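You operate a simulated robot arm through the tools that you are given. There is no shell and no other tool. Be economical: measure what you need, move in short steps, check, and stop when the job is done.

The job below is to be done with a simulated robot arm. You get a single attempt, and the scene is never put back.

TASK
Fetch the jar that says "Fine" from the clear end of the packing bench and stand it on the beige wood coaster. Then take the grey core and leave it on the bare strip of the cream bench. Then take the cyan pad and leave it in the keep tray. Then fetch the purple tag and stand it on top of the striped transfer. Keep to this order. Set down upright: jar, cyan pad, purple tag.

The check looks at the end state, three seconds after you hand in, the way a careful person would. Anything else that was tipped, shoved, dropped, spilled or broken makes it a failure.

THE ROBOT
A 7-joint arm with a two-finger parallel gripper on a trunk, on a base that drives. Base frame: it is fixed to the floor where the robot stands at the start and does not move with it; the origin is under the middle of the robot, x ahead of it, y to its left, z up; the surface under the hand at the start is at about z = 900. Readings come in mm, degrees, newtons and seconds.
With the tool pointing down near the work surface it reaches from about 300 to 720 mm from the robot's upright axis, wherever it stands. Its first joint turns from -166.0 to 166.0 degrees. Places, roughly: bare strip of the cream bench (180x22 cm) [-1440, 320, 900]; cyan pad (4x4x6 cm) [-1300, 1300, 900]; grey core [500, -250, 1000]; keep tray (19x15 cm) [-1940, 880, 900]; navy jar, red jar [500, 0, 1000]; purple tag (4x3x10 cm) [-1700, 1300, 900]; striped transfer (15x11x4 cm) [-2000, 1200, 500]; wood coaster (11x11x2 cm) [500, -400, 900]. Payload 3.43 kg.
Tool frame: the origin (TCP) lies between the finger pads and is the grasp point; the fingertips stand 34 mm ahead of it; z points along the fingers, y is the line along which they close. The gripper opens to 128 mm. The fingers are 24 mm wide and 12 mm thick; the gripper's body (48 by 130 mm) begins 96 mm behind the TCP.
Orientation is that of the tool frame in the base frame, as a unit quaternion [x, y, z, w]. With the fingers straight down and closing along the base's y, the tool's x points along the base's -x, its y along +y and its z along -z.

THE INTERFACE
- The arm moves only by the tool nudge_tool. Its argument "rows" is one flat list of numbers, 7 for each row, row after row: the shift along the base's x, y, z in mm, then the turn, a rotation vector about the base's x, y, z in degrees, then the closure in counts, from 0 (fully open) to 255 (shut). In form: [dx, dy, dz, wx, wy, wz, fingers, dx, dy, dz, wx, wy, wz, fingers, ...]. A call has 1 to 12 rows; each row shifts and turns the commanded pose from where the row before left it. Each row takes 0.2 s and may step no farther than 50 mm and 8.6 degrees from the row before; otherwise, or with a gripper value out of range, the whole call is refused. Where a pose cannot be reached the arm comes as near as it can. A force on the tool above 40 N (or 10 N above the force at the start of the call, whichever is more), or a blocked arm, ends the call early, and 0.2 s more pass. Each finger travels about 108 mm/s and halts on what it meets, pressing with about 33 N; the grip force reading is that of the motor and also rises with nothing between the fingers. The clock runs only during rows and for 0.2 s after the last one: add rows that do not move to give the fingers time. It gives the time, the measured TCP pose, the force on the tool (base axes), the opening and the grip force at its end, in the units of the frame above (readings bear some noise), with the torque about the TCP (base axes, N m) and any sound that the robot's microphone picked up, and new pictures: "pictures" is both (left out), scene, wrist or none.
- Cameras (640 x 400 px; columns grow to the right, rows downward): "scene" is now at [-16.6, 89.3, 1518.8]; the picture's right is [-0.56, -0.83, 0.00], its down [-0.47, 0.32, -0.82] and it looks along [0.68, -0.46, -0.57] (base axes); focal length 271 px, centre (320, 200). "wrist" rides on the gripper at [76, -11, -160] in the tool frame; the picture's right is [0.15, 0.99, 0.00], its down [-0.88, 0.13, -0.46] and it looks along [-0.45, 0.07, 0.89] (tool axes); focal length 234 px, centre (320, 200). There is no depth. A picture from a camera that has moved, and an enlarged one, comes with that camera's place and axes in the base frame and with its lens.
- move_column(by): slides the trunk up (or, below 0, down) by that many mm; the arm and the scene camera ride with it, the base frame stays. It gives what a move gives, with no picture.
- drive_base(legs): drives the robot by 1 to 6 legs, each [ahead, left, turn to the left] in mm, mm and degrees, along the robot's own axes; the way and the turn of a leg run together, so that a leg with both is an arc; at most 1500 mm and 180 degrees a leg. The arm and the cameras ride along, it lands a little off, and it stops where it bumps. It gives what a move gives, and a new picture of the scene camera.
- aim_head(pan, tilt): turns the head with the scene camera to pan (to the left, within 86 degrees either way) and tilt (down, from -29 to 69), counted from straight ahead of the robot. It gives what a move gives, and a new picture of the scene camera.
- inspect(camera, box): a new picture of the part [left, top, right, bottom] of that camera's present view, enlarged. It takes no simulated time.
- finish_job(): hands the job in; it is judged then, once.

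Go step by step. Nothing tells you exact positions but the pictures and the camera data: compare them with the known pose of the tool, close in by small moves and look again before you grip or let go. The budget is 165 turns and 260 pictures, counting those below and the enlarged ones. Unless the task says otherwise, let go and move clear before handing in, and close with one line.

The tools are called after "Request:" as a command line: name --argument value ..., lists and objects as JSON in quotes. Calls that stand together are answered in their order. nudge_tool: Moves the arm, as the interface text tells. Its arguments: {"type":"object","properties":{"rows":{"type":"array","items":{"type":"number"}},"pictures":{"type":"string","enum":["both","scene","wrist","none"]}},"required":["rows"]} The other tools are called the same way: move_column (by) slides the trunk up or down; drive_base (legs) drives the base; aim_head (pan, tilt) turns the head that bears the scene camera; inspect (camera, box) takes an enlarged picture of a part of a camera's view; finish_job () hands the job in.

At the start:

```text
time_s: 0.0
tool_pos: [400.9, -108.7, 1201.8]
tool_rot: [0.0, 1.0, -0.001, 0.0]
contact_force: [0.8, -0.7, 0.6]
wrist_torque: [0.01, -0.01, 0.0]
gripper_width: 128.1
grip_force: 0.0
trunk travel left (down, up): [-225.0, 99.0]
robot x, y, heading: [-0.7, 2.1, -0.0]
head pan, tilt: [-34.3, 34.9]
```

scene: 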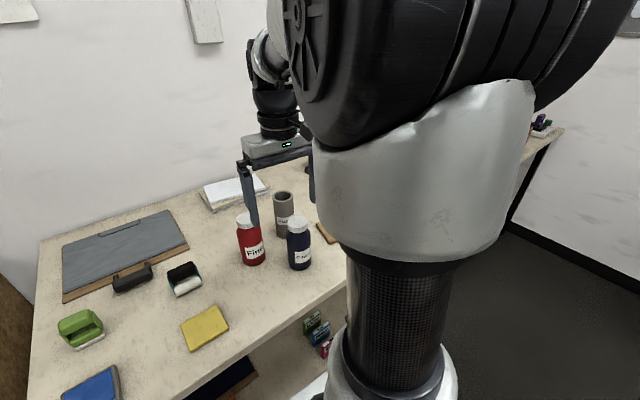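
wrist: 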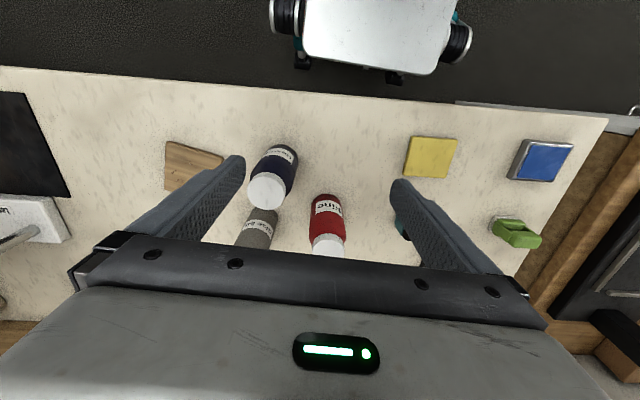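

I see a red jar whose label seems to read "Fine", a navy jar, a grey core, and the coaster at the right. I'll look closer to read the labels.

Request:
inspect --camera "scene" --box '[220, 170, 350, 280]'

Request:
inspect --camera "wrist" --box '[150, 120, 390, 270]'

```text
3.64 times, centred on (285, 225) of scene
camera zoom: at [-16.6, 89.3, 1518.8], right [-0.56, -0.83, 0.0], down [-0.47, 0.32, -0.82], along [0.68, -0.46, -0.57], focal length 986 px, centre (447, 109)
```

zoom: 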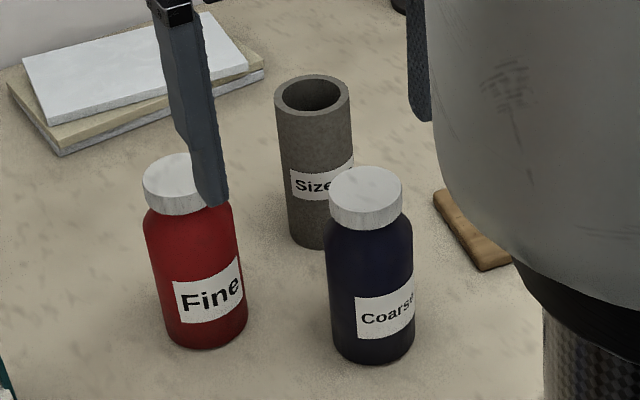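

```text
2.67 times, centred on (270, 195) of wrist
camera zoom: at [325.2, -120.5, 1361.9], right [-0.15, 0.99, 0.0], down [0.88, 0.13, 0.46], along [0.45, 0.07, -0.89], focal length 624 px, centre (453, 213)
```

zoom: 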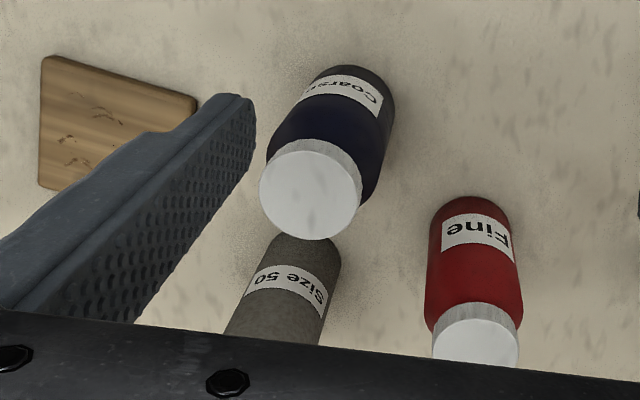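

The red jar says "Fine"; I put it near (575,-66), about 150 tall, with the coaster near (513,-344). Next I move over the jar, staying high, and look.

Request:
nudge_tool --rows '[44, 11, 0, 0, 0, 0, 0, 44, 11, 0, 0, 0, 0, 0, 44, 11, 0, 0, 0, 0, 0, 42, 10, 0, 0, 0, 0, 0, 0, 0, 0, 0, 0, 0, 0]'

```text
time_s: 1.2
tool_pos: [574.9, -67.1, 1201.7]
tool_rot: [0.0, 1.0, 0.001, -0.001]
contact_force: [0.1, -0.2, 0.7]
wrist_torque: [-0.01, 0.0, 0.03]
gripper_width: 127.9
grip_force: 0.1
trunk travel left (down, up): [-225.0, 99.0]
robot x, y, heading: [0.9, -0.7, -0.0]
head pan, tilt: [-34.3, 34.9]
camera scene: at [-16.4, 89.3, 1518.8], right [-0.56, -0.83, 0.0], down [-0.47, 0.32, -0.82], along [0.68, -0.46, -0.57], focal length 271 px, centre (320, 200)
camera wrist: at [499.9, -78.2, 1362.3], right [-0.15, 0.99, 0.0], down [0.88, 0.13, 0.46], along [0.45, 0.07, -0.89], focal length 234 px, centre (320, 200)
```

scene: 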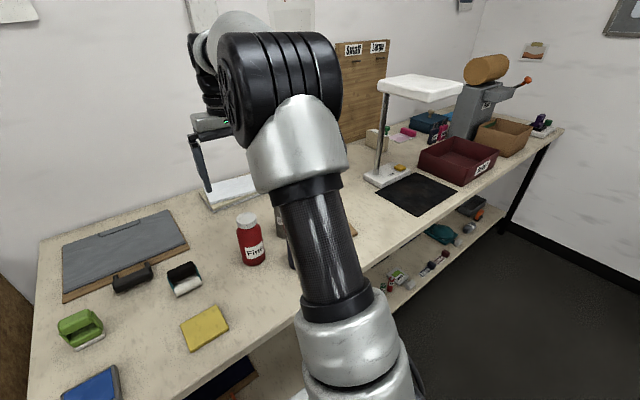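
wrist: 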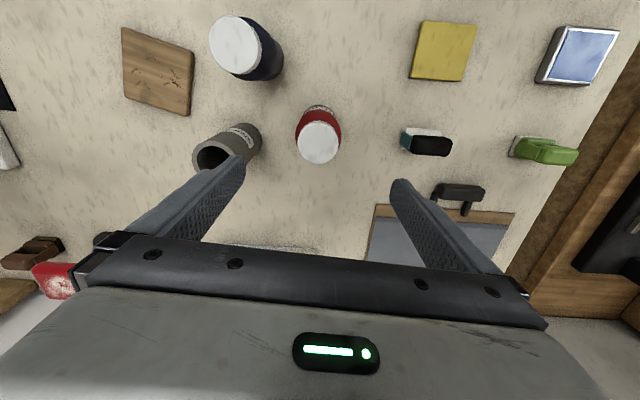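

The jar's lid is at about (573,-69), so I'm nearly centred. I descend around it with the fingers open.

Request:
nudge_tool --rows '[-1, -2, -45, 0, 0, 0, 0, 0, 0, -45, 0, 0, 0, 0, 0, 0, -45, 0, 0, 0, 0, 0, 0, -45, 0, 0, 0, 0, 0, 0, -35, 0, 0, 0, 0, 0, 0, 0, 0, 0, 0, 0]' --pictures "both"

```text
time_s: 2.6
tool_pos: [573.6, -69.7, 986.0]
tool_rot: [0.0, 1.0, 0.0, 0.0]
contact_force: [-0.1, 0.8, -0.6]
wrist_torque: [-0.02, 0.0, -0.03]
gripper_width: 127.9
grip_force: 0.0
trunk travel left (down, up): [-225.0, 99.0]
robot x, y, heading: [2.2, -0.3, -0.4]
head pan, tilt: [-34.3, 34.9]
camera scene: at [-16.5, 89.3, 1518.8], right [-0.56, -0.83, 0.0], down [-0.47, 0.32, -0.82], along [0.68, -0.46, -0.57], focal length 271 px, centre (320, 200)
camera wrist: at [498.6, -80.4, 1146.9], right [-0.15, 0.99, 0.0], down [0.88, 0.13, 0.46], along [0.45, 0.07, -0.89], focal length 234 px, centre (320, 200)
```

scene: 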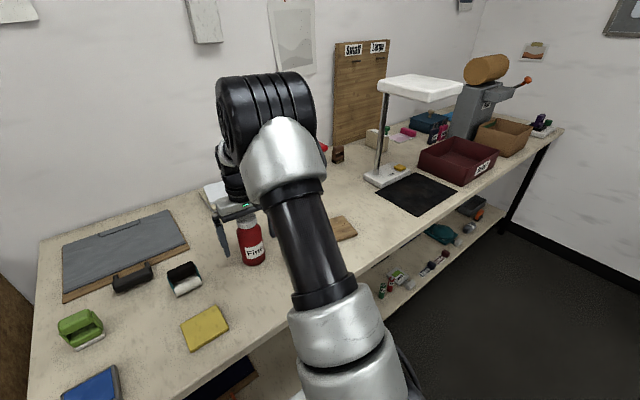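
wrist: 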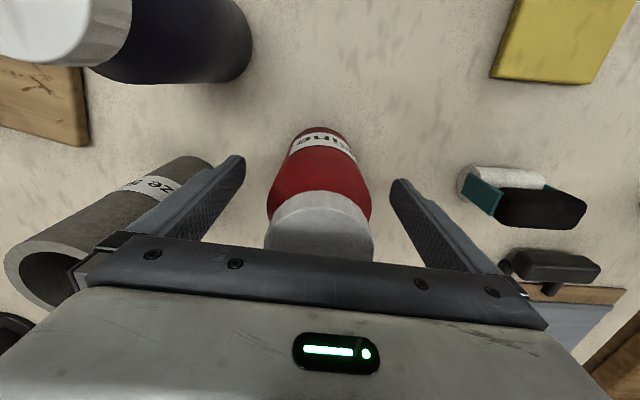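

The jar sits between the fingers. I close on it.

Request:
nudge_tool --rows '[0, 0, 0, 0, 0, 0, 255, 0, 0, 0, 0, 0, 0, 255, 0, 0, 0, 0, 0, 0, 255, 0, 0, 0, 0, 0, 0, 255]' --pictures "wrist"

```text
time_s: 3.6
tool_pos: [573.2, -70.0, 987.5]
tool_rot: [-0.001, 1.0, 0.001, 0.0]
contact_force: [0.2, -0.8, -0.3]
wrist_torque: [-0.04, -0.07, 0.0]
gripper_width: 67.6
grip_force: 33.2
trunk travel left (down, up): [-225.0, 99.0]
robot x, y, heading: [-0.4, -1.4, 0.3]
head pan, tilt: [-34.3, 34.9]
camera wrist: at [498.6, -80.5, 1147.4], right [-0.15, 0.99, 0.0], down [0.88, 0.13, 0.46], along [0.45, 0.07, -0.89], focal length 234 px, centre (320, 200)
```

wrist: 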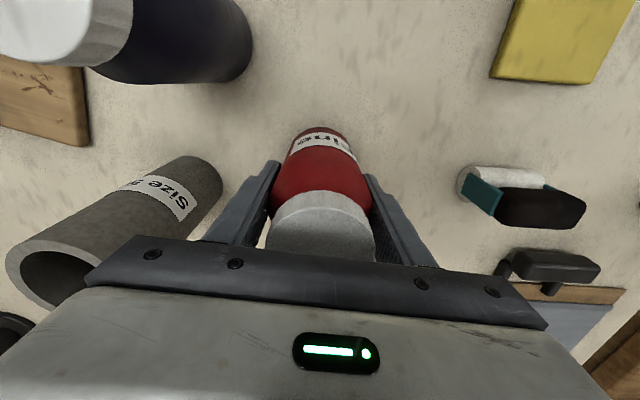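

Gripped at 67.6 mm. I lift straight up past the neighbours.

Request:
nudge_tool --rows '[0, 0, 20, 0, 0, 0, 255, 0, 0, 45, 0, 0, 0, 255, 0, 0, 45, 0, 0, 0, 255, 0, 0, 45, 0, 0, 0, 255, 0, 0, 45, 0, 0, 0, 255, 0, 0, 0, 0, 0, 0, 255]'

```text
time_s: 5.0
tool_pos: [574.1, -68.9, 1188.5]
tool_rot: [0.0, 1.0, 0.0, -0.001]
contact_force: [-0.3, 0.4, -2.8]
wrist_torque: [0.01, -0.01, 0.02]
gripper_width: 67.7
grip_force: 32.2
trunk travel left (down, up): [-225.0, 99.0]
robot x, y, heading: [2.5, 1.2, 0.0]
head pan, tilt: [-34.3, 34.9]
camera scene: at [-16.6, 89.3, 1518.8], right [-0.56, -0.83, 0.0], down [-0.47, 0.32, -0.82], along [0.68, -0.46, -0.57], focal length 271 px, centre (320, 200)
camera wrist: at [498.8, -80.7, 1347.5], right [-0.15, 0.99, 0.0], down [0.88, 0.13, 0.46], along [0.45, 0.07, -0.89], focal length 234 px, centre (320, 200)
```

scene: 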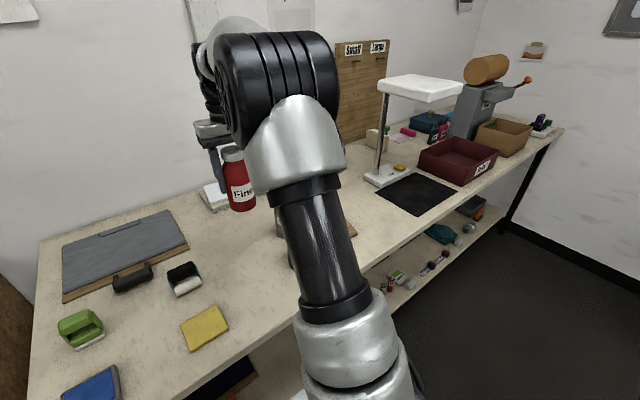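
wrist: 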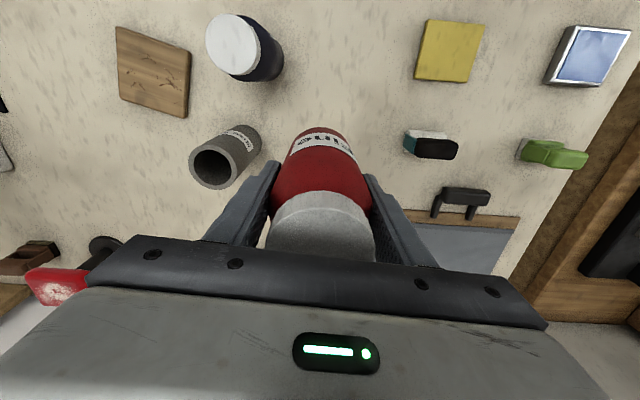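

I carry the jar across above the navy jar and the core to over the coaster.

Request:
nudge_tool --rows '[-8, -46, 0, 0, 0, 0, 255, -8, -46, 0, 0, 0, 0, 255, -8, -46, 0, 0, 0, 0, 255, -8, -46, 0, 0, 0, 0, 255, -8, -46, 0, 0, 0, 0, 255, -7, -45, 0, 0, 0, 0, 255, 0, 0, 0, 0, 0, 0, 255]'

```text
time_s: 6.6
tool_pos: [526.9, -344.4, 1187.9]
tool_rot: [0.0, 1.0, 0.0, 0.0]
contact_force: [0.1, 0.1, -2.4]
wrist_torque: [0.01, -0.01, 0.0]
gripper_width: 67.8
grip_force: 32.8
trunk travel left (down, up): [-225.0, 99.0]
robot x, y, heading: [2.1, 0.3, 0.1]
head pan, tilt: [-34.3, 34.9]
camera scene: at [-16.4, 89.0, 1518.9], right [-0.56, -0.83, 0.0], down [-0.47, 0.32, -0.82], along [0.68, -0.46, -0.57], focal length 271 px, centre (320, 200)
camera wrist: at [451.7, -355.3, 1347.3], right [-0.15, 0.99, 0.0], down [0.88, 0.13, 0.46], along [0.45, 0.07, -0.89], focal length 234 px, centre (320, 200)
```

scene: 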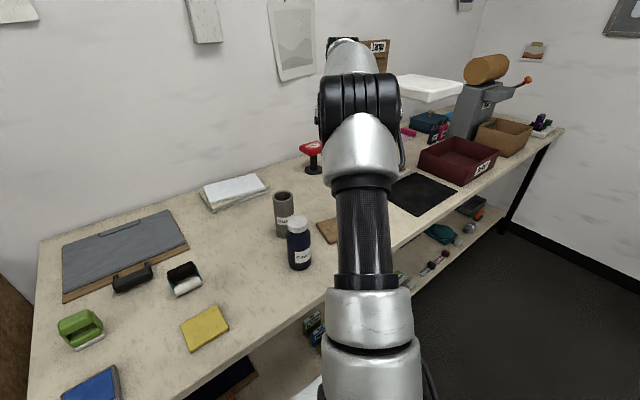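
wrist: 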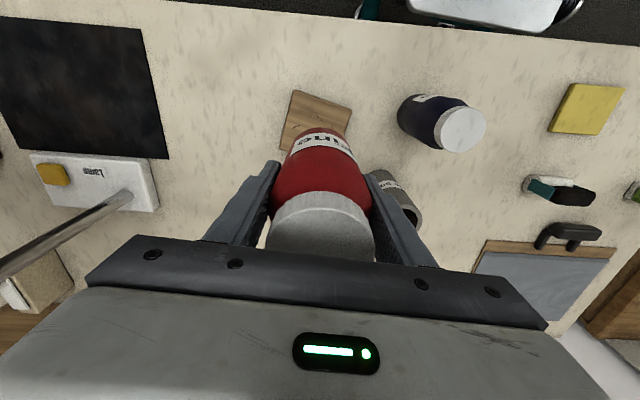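

The coaster centre works out to about (530,-348). I correct slightly and descend to just above it.

Request:
nudge_tool --rows '[3, -4, -40, 0, 0, 0, 255, 0, 0, -45, 0, 0, 0, 255, 0, 0, -40, 0, 0, 0, 255, 0, 0, -30, 0, 0, 0, 255, 0, 0, 0, 0, 0, 0, 255]'

Request:
inspect --camera "wrist" --box '[200, 50, 440, 200]'

```text
time_s: 7.8
tool_pos: [528.3, -346.8, 1032.6]
tool_rot: [0.0, 1.0, -0.001, 0.0]
contact_force: [-0.2, -1.0, -2.8]
wrist_torque: [0.01, 0.01, 0.01]
gripper_width: 67.6
grip_force: 33.1
trunk travel left (down, up): [-225.0, 99.0]
robot x, y, heading: [0.2, 2.6, 0.0]
head pan, tilt: [-34.3, 34.9]
camera scene: at [-16.4, 89.1, 1518.8], right [-0.56, -0.83, 0.0], down [-0.47, 0.32, -0.82], along [0.68, -0.46, -0.57], focal length 271 px, centre (320, 200)
camera wrist: at [454.2, -359.0, 1192.6], right [-0.15, 0.99, 0.0], down [0.88, 0.13, 0.46], along [0.45, 0.07, -0.89], focal length 234 px, centre (320, 200)
```

scene: 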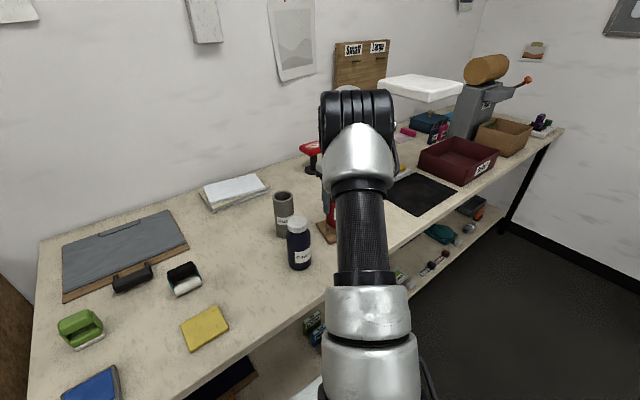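
wrist: 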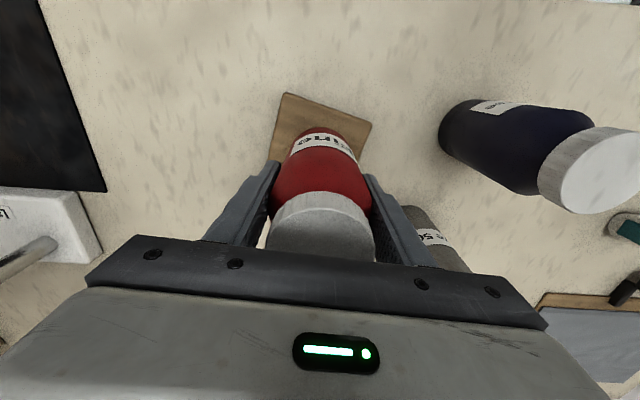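

```text
2.67 times, centred on (320, 125) of wrist
camera zoom: at [454.2, -359.0, 1192.6], right [-0.15, 0.99, 0.0], down [0.88, 0.13, 0.46], along [0.45, 0.07, -0.89], focal length 624 px, centre (320, 400)
```

zoom: 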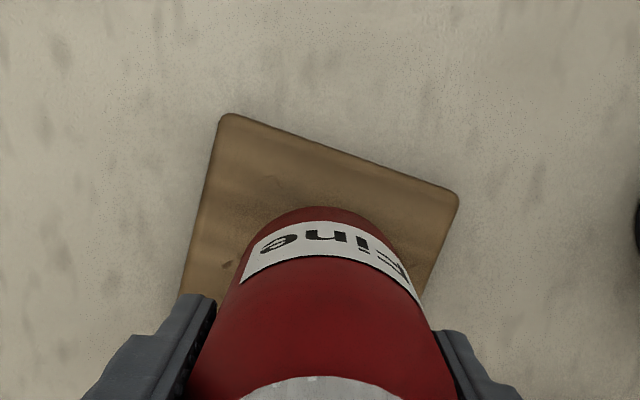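

The jar is well over the coaster; centre is a few mm further to -y. I lower slowly until contact.

Request:
nudge_tool --rows '[1, -5, -8, 0, 0, 0, 255, 0, 0, -7, 0, 0, 0, 255, 0, 0, -4, 0, 0, 0, 255, 0, 0, -3, 0, 0, 0, 255, 0, 0, 0, 0, 0, 0, 255]' --pictures "none"

```text
time_s: 9.0
tool_pos: [529.7, -352.4, 1010.3]
tool_rot: [0.0, 1.0, 0.001, 0.0]
contact_force: [0.4, -0.1, -2.9]
wrist_torque: [0.0, 0.0, 0.0]
gripper_width: 67.7
grip_force: 32.9
trunk travel left (down, up): [-225.0, 99.0]
robot x, y, heading: [-0.2, -2.3, -0.0]
head pan, tilt: [-34.3, 34.9]
```

Request:
nudge_tool --rows '[0, 0, -2, 0, 0, 0, 255, 0, 0, -2, 0, 0, 0, 255, 0, 0, -1, 0, 0, 0, 255, 0, 0, 0, 0, 0, 0, 255]' --pictures "wrist"

```text
time_s: 10.0
tool_pos: [529.9, -351.4, 1005.6]
tool_rot: [0.0, 1.0, 0.0, 0.0]
contact_force: [-0.2, 0.4, -2.4]
wrist_torque: [0.02, 0.0, 0.0]
gripper_width: 68.0
grip_force: 33.4
trunk travel left (down, up): [-225.0, 99.0]
robot x, y, heading: [-3.9, 3.2, 0.1]
head pan, tilt: [-34.3, 34.9]
camera wrist: at [455.1, -363.3, 1165.2], right [-0.15, 0.99, 0.0], down [0.88, 0.13, 0.46], along [0.45, 0.07, -0.89], focal length 234 px, centre (320, 200)
```

wrist: 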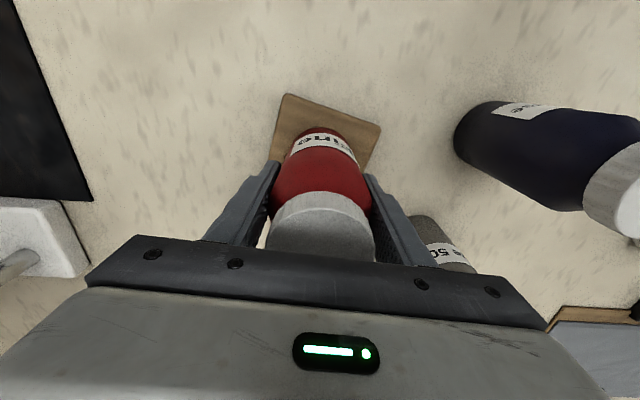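

No contact yet (weight still reads about 2.5 N), so I keep lowering by 1–2 mm.

Request:
nudge_tool --rows '[0, 0, -1.5, 0, 0, 0, 255, 0, 0, -1.5, 0, 0, 0, 255, 0, 0, -1, 0, 0, 0, 255, 0, 0, 0, 0, 0, 0, 255]' --pictures "none"

```text
time_s: 11.0
tool_pos: [530.1, -352.3, 1003.1]
tool_rot: [0.0, 1.0, -0.002, 0.002]
contact_force: [-1.0, 1.4, 14.5]
wrist_torque: [0.27, 0.29, -0.02]
gripper_width: 67.7
grip_force: 32.9
trunk travel left (down, up): [-225.0, 99.0]
robot x, y, heading: [0.8, -2.7, 0.1]
head pan, tilt: [-34.3, 34.9]
```

Contact made at 14 N. I ease 1 mm and open.

Request:
nudge_tool --rows '[0, 0, 1, 0, 0, 0, 255, 0, 0, 0, 0, 0, 0, 100, 0, 0, 0, 0, 0, 0, 0, 0, 0, 0, 0, 0, 0, 0, 0, 0, 0, 0, 0, 0, 0]' --pictures "wrist"

```text
time_s: 12.2
tool_pos: [529.9, -352.4, 1001.3]
tool_rot: [0.0, 1.0, 0.0, 0.0]
contact_force: [-0.3, -0.2, -0.4]
wrist_torque: [0.01, 0.02, 0.03]
gripper_width: 128.2
grip_force: 0.1
trunk travel left (down, up): [-225.0, 99.0]
robot x, y, heading: [0.1, -3.4, -0.2]
head pan, tilt: [-34.3, 34.9]
camera wrist: at [455.1, -363.5, 1161.6], right [-0.15, 0.99, 0.0], down [0.88, 0.13, 0.46], along [0.45, 0.07, -0.89], focal length 234 px, centre (320, 200)
```

wrist: 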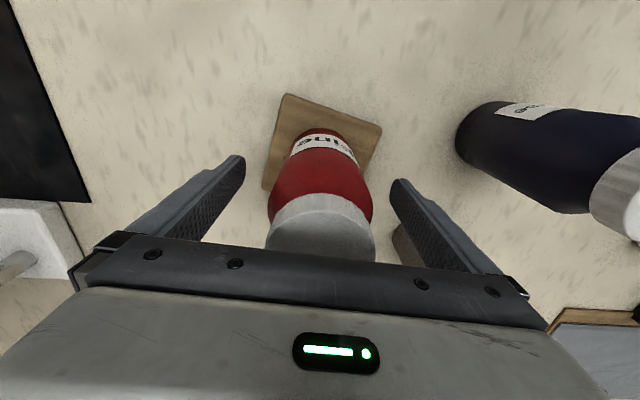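

Released cleanly. I go up and over to the core.

Request:
nudge_tool --rows '[0, 0, 45, 0, 0, 0, 0, 0, 0, 45, 0, 0, 0, 0, 0, 0, 45, 0, 0, 0, 0, 0, 0, 45, 0, 0, 0, 0, 0, 0, 20, 0, 0, 0, 0, 22, 37, 0, 0, 0, 0, 0, 22, 37, 0, 0, 0, 0, 0, 22, 37, 0, 0, 0, 0, 0, 22, 35, 0, 0, 0, 0, 0, 0, 0, 0, 0, 0, 0, 0]'

```text
time_s: 14.4
tool_pos: [620.0, -205.0, 1201.7]
tool_rot: [0.0, 1.0, 0.0, -0.001]
contact_force: [-0.1, -0.2, 0.2]
wrist_torque: [-0.05, 0.02, 0.03]
gripper_width: 128.1
grip_force: 0.0
trunk travel left (down, up): [-225.0, 99.0]
robot x, y, heading: [2.1, -0.2, -0.1]
head pan, tilt: [-34.3, 34.9]
camera scene: at [-16.5, 89.4, 1518.8], right [-0.56, -0.83, 0.0], down [-0.47, 0.32, -0.82], along [0.68, -0.46, -0.57], focal length 271 px, centre (320, 200)
camera wrist: at [543.7, -216.0, 1361.6], right [-0.15, 0.99, 0.0], down [0.88, 0.13, 0.46], along [0.45, 0.07, -0.89], focal length 234 px, centre (320, 200)
```

scene: 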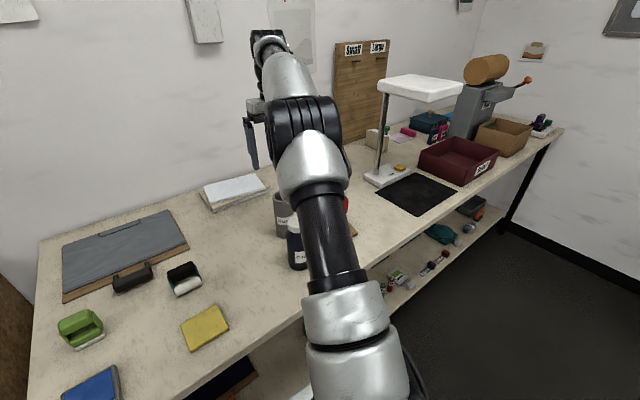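
wrist: 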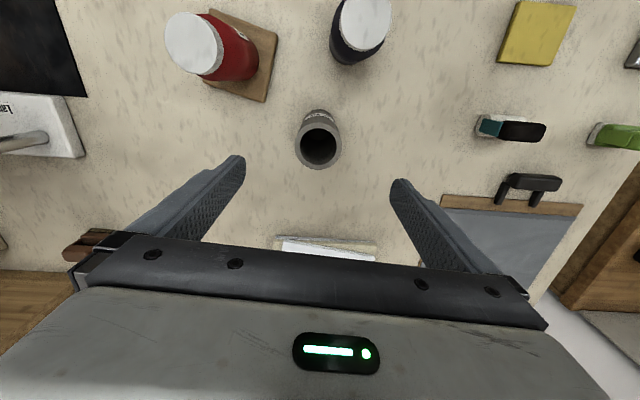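

Centred on the core at (622,-204). I descend and grip.

Request:
nudge_tool --rows '[2, 0, -45, 0, 0, 0, 0, 0, 0, -45, 0, 0, 0, 0, 0, 0, -45, 0, 0, 0, 0, 0, 0, -45, 0, 0, 0, 0, 0, 0, -37, 0, 0, 0, 0, 0, 0, 0, 0, 0, 0, 0]' --pictures "wrist"

```text
time_s: 15.8
tool_pos: [622.2, -206.6, 984.6]
tool_rot: [0.0, 1.0, 0.001, 0.0]
contact_force: [0.4, -0.9, -0.2]
wrist_torque: [0.01, 0.02, 0.03]
gripper_width: 128.0
grip_force: 0.1
trunk travel left (down, up): [-225.0, 99.0]
robot x, y, heading: [1.1, -2.0, -0.0]
head pan, tilt: [-34.3, 34.9]
camera wrist: at [546.3, -217.9, 1144.2], right [-0.15, 0.99, 0.0], down [0.88, 0.13, 0.46], along [0.45, 0.07, -0.89], focal length 234 px, centre (320, 200)
```

wrist: 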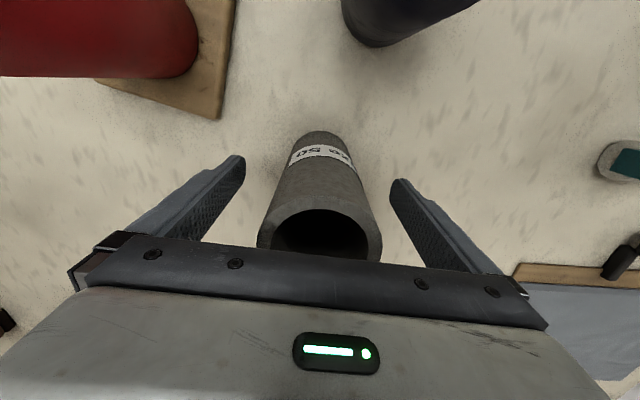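

Request:
nudge_tool --rows '[0, 0, 0, 0, 0, 0, 255, 0, 0, 0, 0, 0, 0, 255, 0, 0, 0, 0, 0, 0, 255, 0, 0, 0, 0, 0, 0, 255, 0, 0, 25, 0, 0, 0, 255, 0, 0, 45, 0, 0, 0, 255, 0, 0, 45, 0, 0, 0, 255, 0, 0, 45, 0, 0, 0, 255, 0, 0, 40, 0, 0, 0, 255, 0, 0, 0, 0, 0, 0, 255]'

```text
time_s: 18.0
tool_pos: [619.8, -205.8, 1185.7]
tool_rot: [-0.001, 1.0, 0.0, 0.0]
contact_force: [0.0, -0.3, -0.7]
wrist_torque: [-0.01, 0.01, -0.01]
gripper_width: 62.2
grip_force: 33.3
trunk travel left (down, up): [-225.0, 99.0]
robot x, y, heading: [0.6, -1.1, -0.0]
head pan, tilt: [-34.3, 34.9]
camera scene: at [-16.6, 89.3, 1518.8], right [-0.56, -0.83, 0.0], down [-0.47, 0.32, -0.82], along [0.68, -0.46, -0.57], focal length 271 px, centre (320, 200)
camera wrist: at [544.7, -217.6, 1345.6], right [-0.15, 0.99, 0.0], down [0.88, 0.13, 0.46], along [0.45, 0.07, -0.89], focal length 234 px, centre (320, 200)
```

scene: 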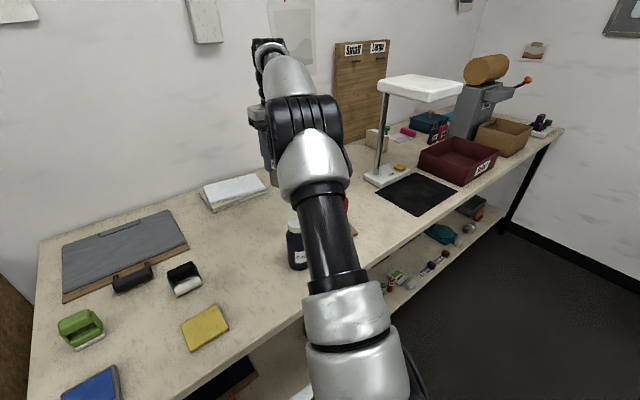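
wrist: 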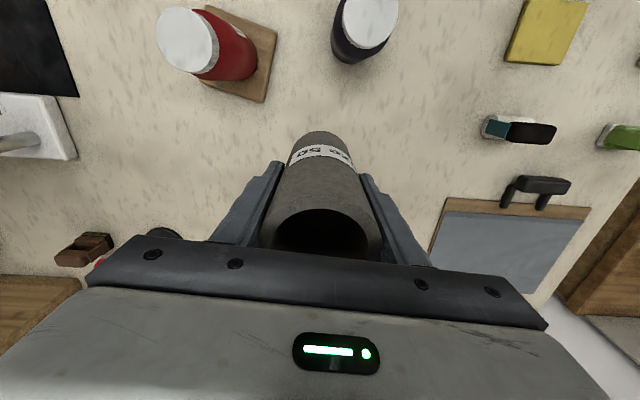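

The core is lifted (62 mm wide). I tuck the arm in, then back off from the bench and look toward the rear-left area.

Request:
nudge_tool --rows '[-40, 24, 5, 0, 0, 0, 255, -42, 24, 5, 0, 0, 0, 255, -42, 24, 5, 0, 0, 0, 255, -42, 25, 5, 0, 0, 0, 255, -42, 25, 5, 0, 0, 0, 255, -42, 25, 0, 0, 0, 0, 255, 0, 0, 0, 0, 0, 0, 255]' --pictures "none"

Request:
drive_base --legs '[[-400, 0, 0]]'

Request:
aim_head --pan 86 --tilt 25

```text
time_s: 19.6
tool_pos: [370.8, -59.1, 1211.0]
tool_rot: [0.001, 1.0, 0.001, -0.001]
contact_force: [0.3, 0.8, -1.7]
wrist_torque: [0.01, -0.03, 0.03]
gripper_width: 62.1
grip_force: 33.0
trunk travel left (down, up): [-225.0, 99.0]
robot x, y, heading: [0.2, 0.4, -0.1]
head pan, tilt: [-34.3, 34.9]
```

```text
time_s: 22.1
tool_pos: [-32.2, -57.8, 1211.2]
tool_rot: [-0.002, 1.0, 0.0, 0.0]
contact_force: [0.1, -0.4, -0.2]
wrist_torque: [-0.03, 0.03, -0.01]
gripper_width: 62.2
grip_force: 32.9
trunk travel left (down, up): [-225.0, 99.0]
robot x, y, heading: [-401.4, 1.3, 0.2]
head pan, tilt: [-34.3, 34.9]
camera scene: at [-419.7, 88.7, 1518.8], right [-0.56, -0.83, 0.0], down [-0.47, 0.32, -0.82], along [0.68, -0.46, -0.57], focal length 271 px, centre (320, 200)
```

scene: 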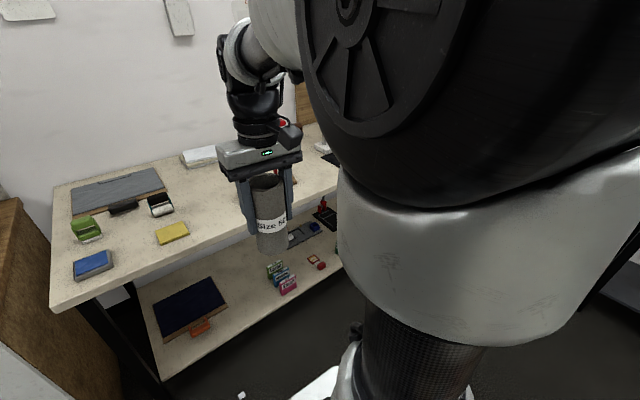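

```text
time_s: 24.1
tool_pos: [-31.8, -58.2, 1209.8]
tool_rot: [-0.002, 1.0, 0.0, 0.001]
contact_force: [-0.5, 0.0, -1.1]
wrist_torque: [-0.01, -0.02, -0.01]
gripper_width: 61.7
grip_force: 32.9
trunk travel left (down, up): [-225.0, 99.0]
robot x, y, heading: [-405.1, 1.4, 0.2]
head pan, tilt: [85.9, 25.0]
camera scene: at [-486.2, 230.1, 1534.4], right [1.0, -0.07, 0.0], down [-0.03, -0.42, -0.91], along [0.06, 0.9, -0.42], focal length 271 px, centre (320, 200)
```

scene: 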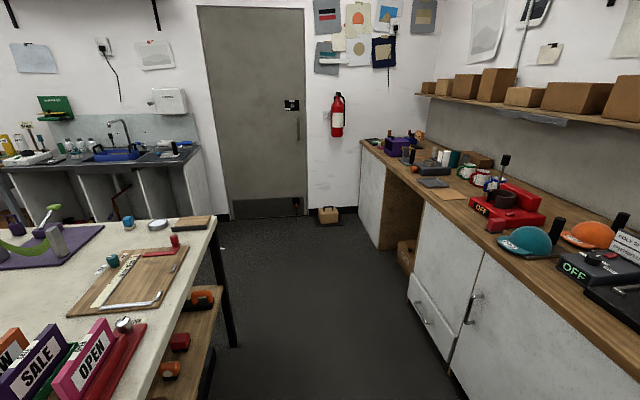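

The cream island bench is to the left-rear. I turn left 90° in place and look left along its near side.

Request:
drive_base --legs '[[0, 0, 90]]'

Request:
aim_head --pan 50 --tilt 25

Request:
aim_head --pan 86 --tilt 30

```text
time_s: 28.4
tool_pos: [-343.7, 371.0, 1210.5]
tool_rot: [-0.706, 0.708, 0.0, 0.0]
contact_force: [-0.4, -0.1, -1.4]
wrist_torque: [-0.01, 0.02, -0.03]
gripper_width: 61.3
grip_force: 32.9
trunk travel left (down, up): [-225.0, 99.0]
robot x, y, heading: [-404.2, 2.4, 89.7]
head pan, tilt: [85.9, 25.0]
camera scene: at [-634.1, -84.8, 1534.4], right [0.07, 1.0, 0.0], down [0.42, -0.03, -0.91], along [-0.9, 0.06, -0.42], focal length 271 px, centre (320, 200)
```

scene: 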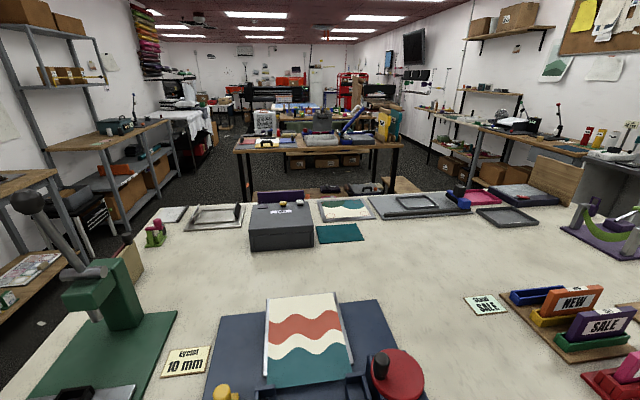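

```text
time_s: 29.4
tool_pos: [-343.5, 369.8, 1212.0]
tool_rot: [-0.707, 0.707, 0.001, 0.0]
contact_force: [0.1, -0.1, -0.7]
wrist_torque: [0.03, 0.03, 0.01]
gripper_width: 61.0
grip_force: 33.1
trunk travel left (down, up): [-225.0, 99.0]
robot x, y, heading: [-403.0, 1.0, 89.8]
head pan, tilt: [50.0, 25.0]
camera scene: at [-612.8, -32.1, 1534.4], right [0.64, 0.77, 0.0], down [0.32, -0.27, -0.91], along [-0.69, 0.58, -0.42], focal length 271 px, centre (320, 200)
```

scene: 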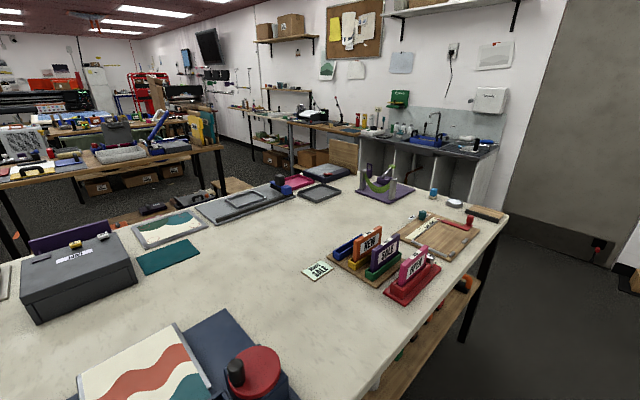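

```text
time_s: 30.5
tool_pos: [-343.6, 370.2, 1210.6]
tool_rot: [0.708, -0.707, 0.0, 0.001]
contact_force: [-0.6, 0.1, -0.7]
wrist_torque: [0.03, -0.02, 0.04]
gripper_width: 61.0
grip_force: 33.0
trunk travel left (down, up): [-225.0, 99.0]
robot x, y, heading: [-402.5, -4.3, 90.0]
head pan, tilt: [85.9, 30.0]
camera scene: at [-632.4, -84.8, 1526.5], right [0.07, 1.0, 0.0], down [0.5, -0.04, -0.87], along [-0.86, 0.06, -0.5], focal length 271 px, centre (320, 200)
```

scene: 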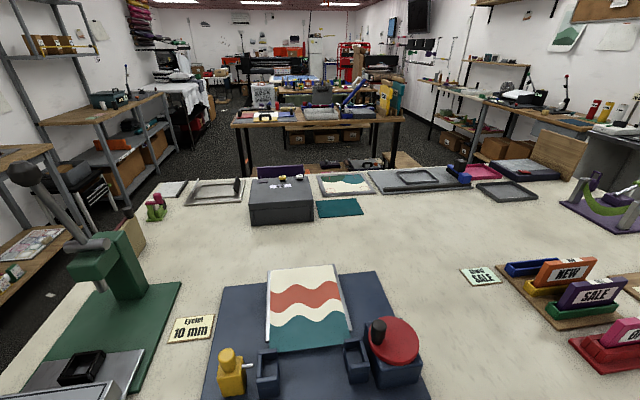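

The cream bench runs along y (x about -900 to -1950, ending at y≈1420). I'll go round its door end, where pad, tag and strip end look reachable. First, drive ahead along the aisle and look.

Request:
drive_base --legs '[[1500, 0, 0], [500, 0, 0]]'

Request:
aim_head --pan 75 --tilt 30

```text
time_s: 40.5
tool_pos: [-342.3, 2384.1, 1211.3]
tool_rot: [-0.706, 0.708, -0.001, 0.0]
contact_force: [0.4, -0.1, -1.2]
wrist_torque: [-0.01, -0.03, -0.01]
gripper_width: 60.5
grip_force: 33.3
trunk travel left (down, up): [-225.0, 99.0]
robot x, y, heading: [-402.6, 2016.5, 89.9]
head pan, tilt: [85.9, 30.0]
camera scene: at [-632.4, 1929.3, 1526.5], right [0.07, 1.0, 0.0], down [0.5, -0.04, -0.87], along [-0.86, 0.06, -0.5], focal length 271 px, centre (320, 200)
```

scene: 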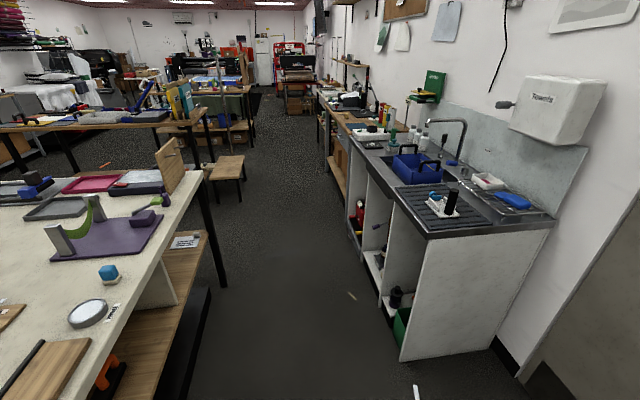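

```text
time_s: 41.2
tool_pos: [-341.1, 2383.4, 1210.6]
tool_rot: [-0.706, 0.708, 0.0, 0.0]
contact_force: [-0.5, 0.3, -1.2]
wrist_torque: [0.01, 0.01, -0.02]
gripper_width: 60.6
grip_force: 33.0
trunk travel left (down, up): [-225.0, 99.0]
robot x, y, heading: [-404.2, 2015.5, 89.9]
head pan, tilt: [75.0, 30.0]
camera scene: at [-629.5, 1946.1, 1526.5], right [0.26, 0.97, 0.0], down [0.48, -0.13, -0.87], along [-0.84, 0.23, -0.5], focal length 271 px, centre (320, 200)
```

scene: 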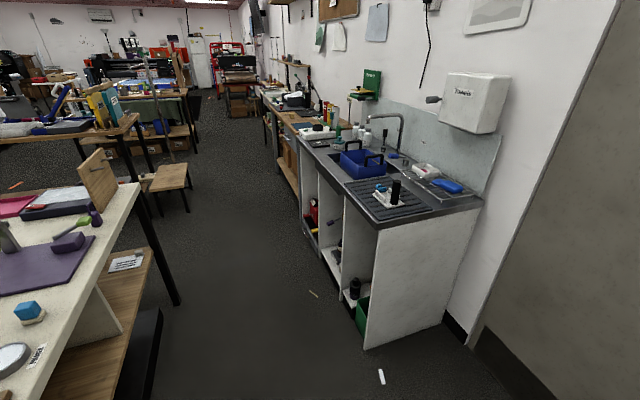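

I see the cyan pad near (-1265,1335) and a purple mount further on. I turn toward -x, drive along the bench's end, and look.

Request:
drive_base --legs '[[0, 0, 90], [900, 0, 0]]'

Request:
aim_head --pan 75 --tilt 35

Request:
aim_head --pan 35 --tilt 35

```text
time_s: 49.9
tool_pos: [-1672.0, 2075.1, 1212.2]
tool_rot: [1.0, -0.001, 0.0, 0.0]
contact_force: [0.1, -0.6, -1.4]
wrist_torque: [0.01, 0.02, -0.01]
gripper_width: 59.9
grip_force: 33.1
trunk travel left (down, up): [-225.0, 99.0]
robot x, y, heading: [-1301.0, 2014.9, 179.9]
head pan, tilt: [75.0, 30.0]
camera scene: at [-1234.4, 1786.4, 1526.5], right [-0.97, 0.26, 0.0], down [0.13, 0.48, -0.87], along [-0.23, -0.84, -0.5], focal length 271 px, centre (320, 200)
```

scene: 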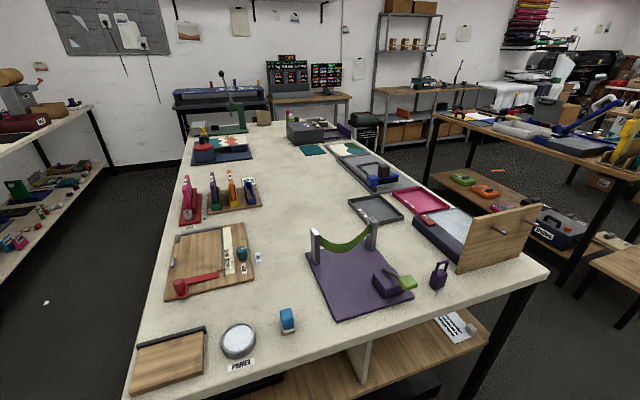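

```text
time_s: 50.5
tool_pos: [-1672.0, 2075.5, 1210.1]
tool_rot: [1.0, -0.001, 0.001, -0.001]
contact_force: [-0.3, 0.1, -1.8]
wrist_torque: [0.03, -0.02, -0.04]
gripper_width: 59.9
grip_force: 33.1
trunk travel left (down, up): [-225.0, 99.0]
robot x, y, heading: [-1298.5, 2015.5, 179.9]
head pan, tilt: [75.0, 35.0]
camera scene: at [-1233.7, 1788.7, 1518.7], right [-0.97, 0.26, 0.0], down [0.15, 0.55, -0.82], along [-0.21, -0.79, -0.57], focal length 271 px, centre (320, 200)
```

scene: 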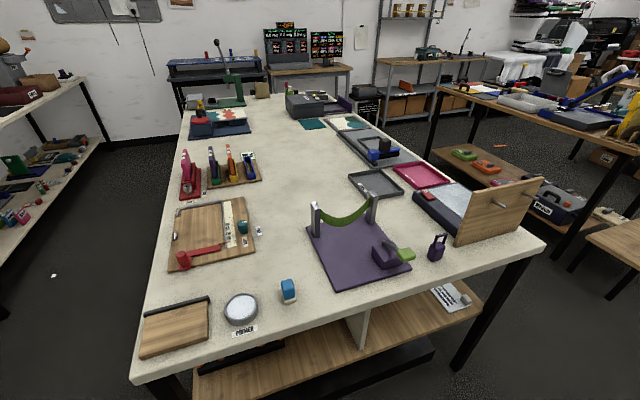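

```text
time_s: 51.6
tool_pos: [-1671.7, 2075.1, 1210.3]
tool_rot: [1.0, -0.002, 0.0, 0.0]
contact_force: [-0.4, 0.7, -0.2]
wrist_torque: [0.01, -0.03, 0.01]
gripper_width: 59.8
grip_force: 32.8
trunk travel left (down, up): [-225.0, 99.0]
robot x, y, heading: [-1298.0, 2017.1, 179.9]
head pan, tilt: [35.0, 35.0]
camera scene: at [-1282.9, 1823.3, 1518.7], right [-0.57, 0.82, 0.0], down [0.47, 0.33, -0.82], along [-0.67, -0.47, -0.57], focal length 271 px, centre (320, 200)
```

scene: 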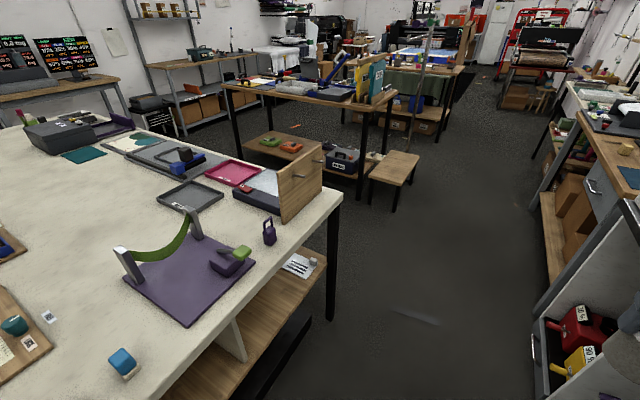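

The purple tag is the padlock-shaped thing near (-1716,1321), and there is a grey tray and a pink one. I zoom in on the trays, tag and lower shelf.

Request:
inspect --camera "scene" --box '[150, 130, 350, 260]'

Request:
inspect --camera "scene" --box '[230, 210, 360, 300]'

```text
3.08 times, centred on (250, 195) of scene
camera zoom: at [-1282.9, 1823.3, 1518.7], right [-0.57, 0.82, 0.0], down [0.47, 0.33, -0.82], along [-0.67, -0.47, -0.57], focal length 835 px, centre (535, 215)
```

zoom: 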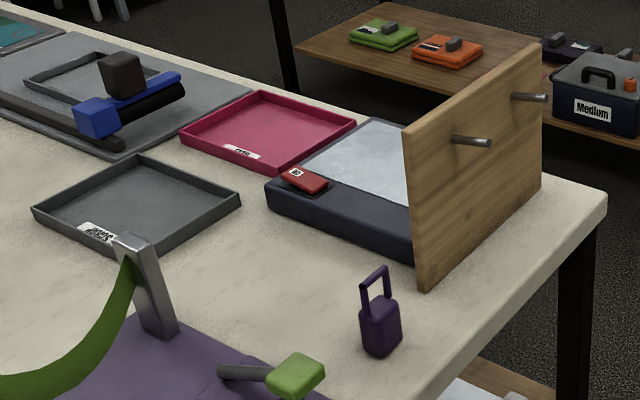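

```text
4.44 times, centred on (295, 255) of scene
camera zoom: at [-1282.9, 1823.3, 1518.7], right [-0.57, 0.82, 0.0], down [0.47, 0.33, -0.82], along [-0.67, -0.47, -0.57], focal length 1206 px, centre (431, -44)
```

zoom: 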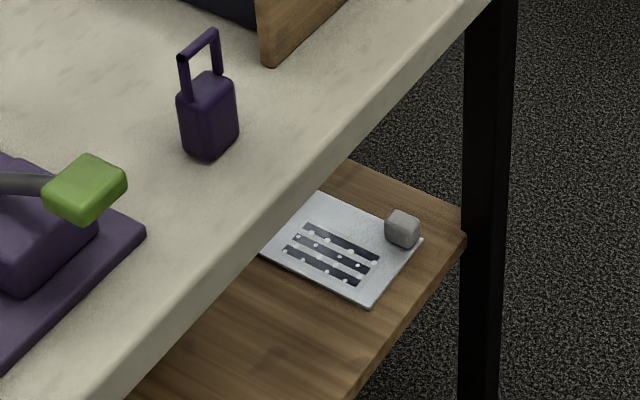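

I read the tray labels.

Request:
inspect --camera "scene" --box '[215, 170, 245, 190]'

Request:
inspect --camera "scene" --box '[165, 195, 195, 215]'

```text
16.00 times, centred on (230, 180) of scene
camera zoom: at [-1282.9, 1823.3, 1518.7], right [-0.57, 0.82, 0.0], down [0.47, 0.33, -0.82], along [-0.67, -0.47, -0.57], focal length 4340 px, centre (1760, 520)
```

zoom: 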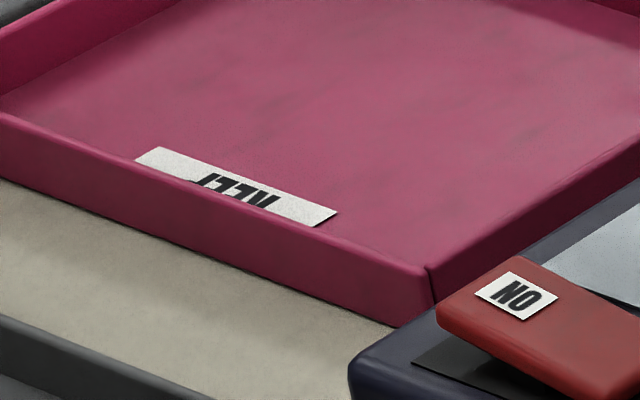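

```text
16.00 times, centred on (180, 205) of scene
camera zoom: at [-1282.9, 1823.3, 1518.7], right [-0.57, 0.82, 0.0], down [0.47, 0.33, -0.82], along [-0.67, -0.47, -0.57], focal length 4340 px, centre (2560, 120)
```

zoom: 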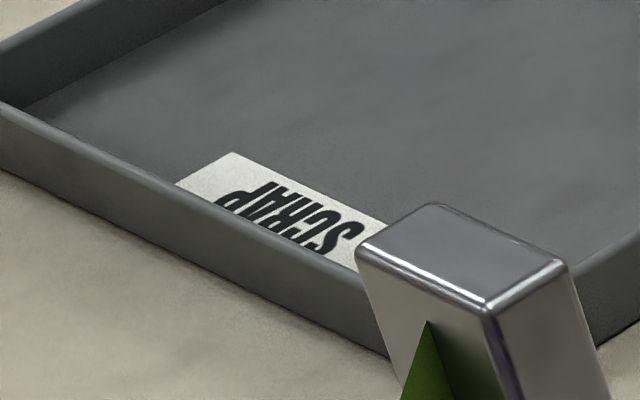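

The pink tray reads KEEP, the grey one SCRAP. The bare strip is the middle of the bench, reachable best from its south end (around y=-450), so I drive back there along the aisle I came by.

Request:
drive_base --legs '[[-900, 0, 0], [0, 0, -90], [-1500, 0, 0], [-1450, 0, 0]]'

Request:
drive_base --legs '[[0, 0, 90]]'

Request:
aim_head --pan 0 --tilt 30

```text
time_s: 74.1
tool_pos: [-369.2, -572.8, 1211.3]
tool_rot: [-0.7, 0.714, 0.0, 0.0]
contact_force: [0.4, -0.4, -0.9]
wrist_torque: [-0.01, 0.0, -0.02]
gripper_width: 59.0
grip_force: 33.2
trunk travel left (down, up): [-225.0, 99.0]
robot x, y, heading: [-432.7, -939.9, 89.2]
head pan, tilt: [35.0, 35.0]
camera scene: at [-625.4, -957.6, 1518.7], right [0.83, 0.56, 0.0], down [0.32, -0.48, -0.82], along [-0.46, 0.68, -0.57], focal length 271 px, centre (320, 200)
```

scene: 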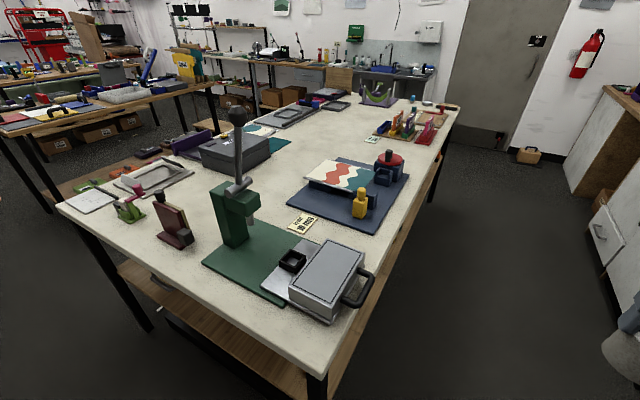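

```text
time_s: 75.7
tool_pos: [-446.0, -566.2, 1211.8]
tool_rot: [0.772, -0.636, 0.0, 0.001]
contact_force: [0.6, 0.1, -1.9]
wrist_torque: [0.05, -0.04, -0.01]
gripper_width: 59.2
grip_force: 33.3
trunk travel left (down, up): [-225.0, 99.0]
robot x, y, heading: [-432.8, -940.5, 101.0]
head pan, tilt: [35.0, 35.0]
stopped in leg 1: the robot was blocked; the commanded pose is now the measured one
camera scene: at [-616.7, -994.9, 1518.6], right [0.7, 0.72, 0.0], down [0.41, -0.4, -0.82], along [-0.59, 0.57, -0.57], focal length 271 px, centre (320, 200)
```

scene: 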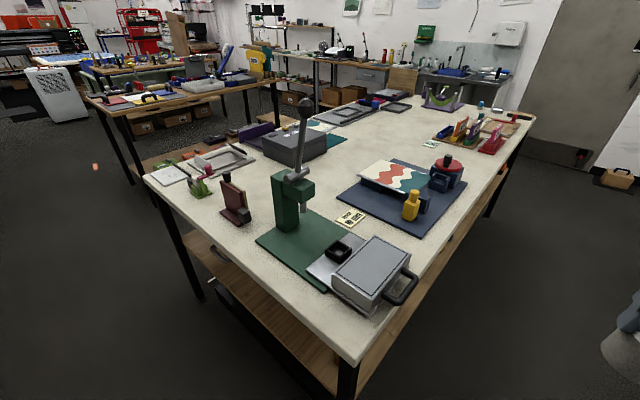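

```text
time_s: 76.7
tool_pos: [-445.7, -564.9, 1211.5]
tool_rot: [0.771, -0.637, -0.001, 0.0]
contact_force: [-0.7, -0.5, -1.2]
wrist_torque: [-0.02, 0.03, -0.03]
gripper_width: 59.1
grip_force: 33.3
trunk travel left (down, up): [-225.0, 99.0]
robot x, y, heading: [-435.9, -941.6, 100.7]
head pan, tilt: [0.0, 30.0]
camera scene: at [-570.4, -967.4, 1526.4], right [0.98, 0.19, 0.0], down [0.09, -0.49, -0.87], along [-0.16, 0.85, -0.5], focal length 271 px, centre (320, 200)
```

scene: 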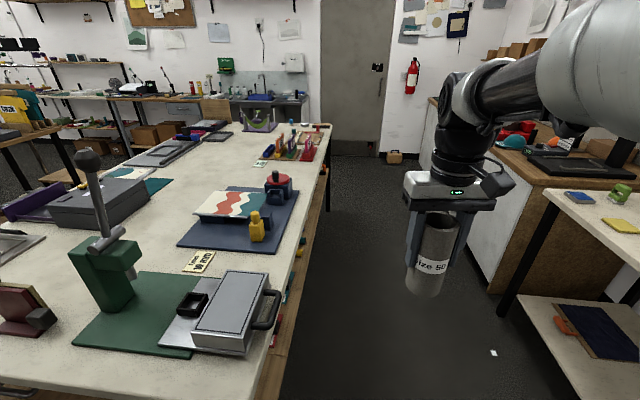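

Something blocked the turn behind me. I move ahead and a bit to the right, then turn with more room.

Request:
drive_base --legs '[[300, -150, 0], [0, 0, 79]]'

Request:
aim_head --pan 60 --tilt 40

```text
time_s: 82.4
tool_pos: [-711.9, -553.5, 1212.1]
tool_rot: [1.0, -0.005, -0.001, 0.0]
contact_force: [-0.4, -0.2, -1.1]
wrist_torque: [-0.01, 0.0, -0.02]
gripper_width: 58.6
grip_force: 32.7
trunk travel left (down, up): [-225.0, 99.0]
robot x, y, heading: [-342.7, -616.6, 179.4]
head pan, tilt: [0.0, 30.0]
camera scene: at [-343.2, -757.2, 1526.4], right [0.01, 1.0, 0.0], down [0.5, -0.01, -0.87], along [-0.87, 0.01, -0.5], focal length 271 px, centre (320, 200)
```

scene: 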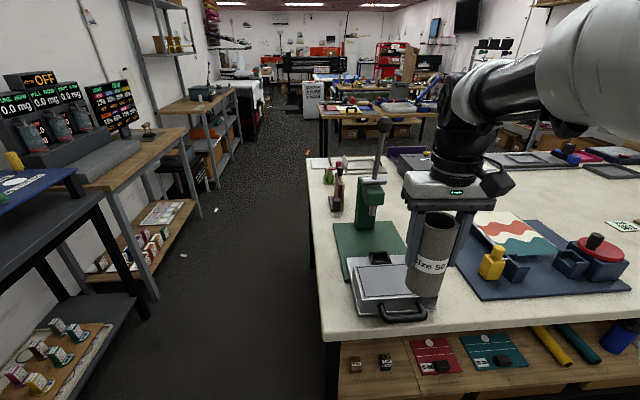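

```text
time_s: 83.7
tool_pos: [-711.3, -553.3, 1211.5]
tool_rot: [1.0, -0.004, 0.0, 0.0]
contact_force: [-0.1, 0.2, -0.8]
wrist_torque: [0.0, -0.04, 0.02]
gripper_width: 59.2
grip_force: 33.3
trunk travel left (down, up): [-225.0, 99.0]
robot x, y, heading: [-341.4, -612.2, 179.2]
head pan, tilt: [60.0, 40.0]
camera scene: at [-296.2, -831.3, 1511.1], right [-0.86, 0.51, 0.0], down [0.33, 0.55, -0.77], along [-0.39, -0.66, -0.64], focal length 271 px, centre (320, 200)
```

scene: 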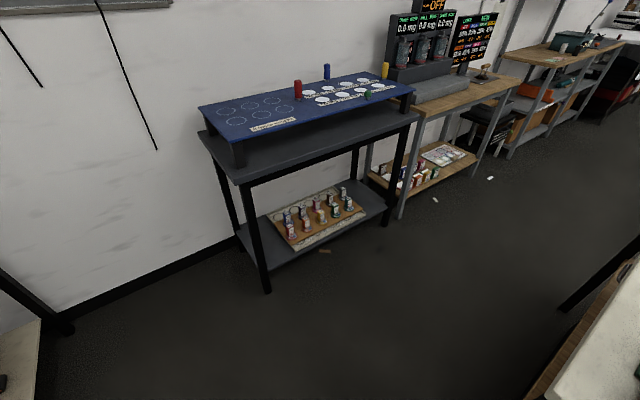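

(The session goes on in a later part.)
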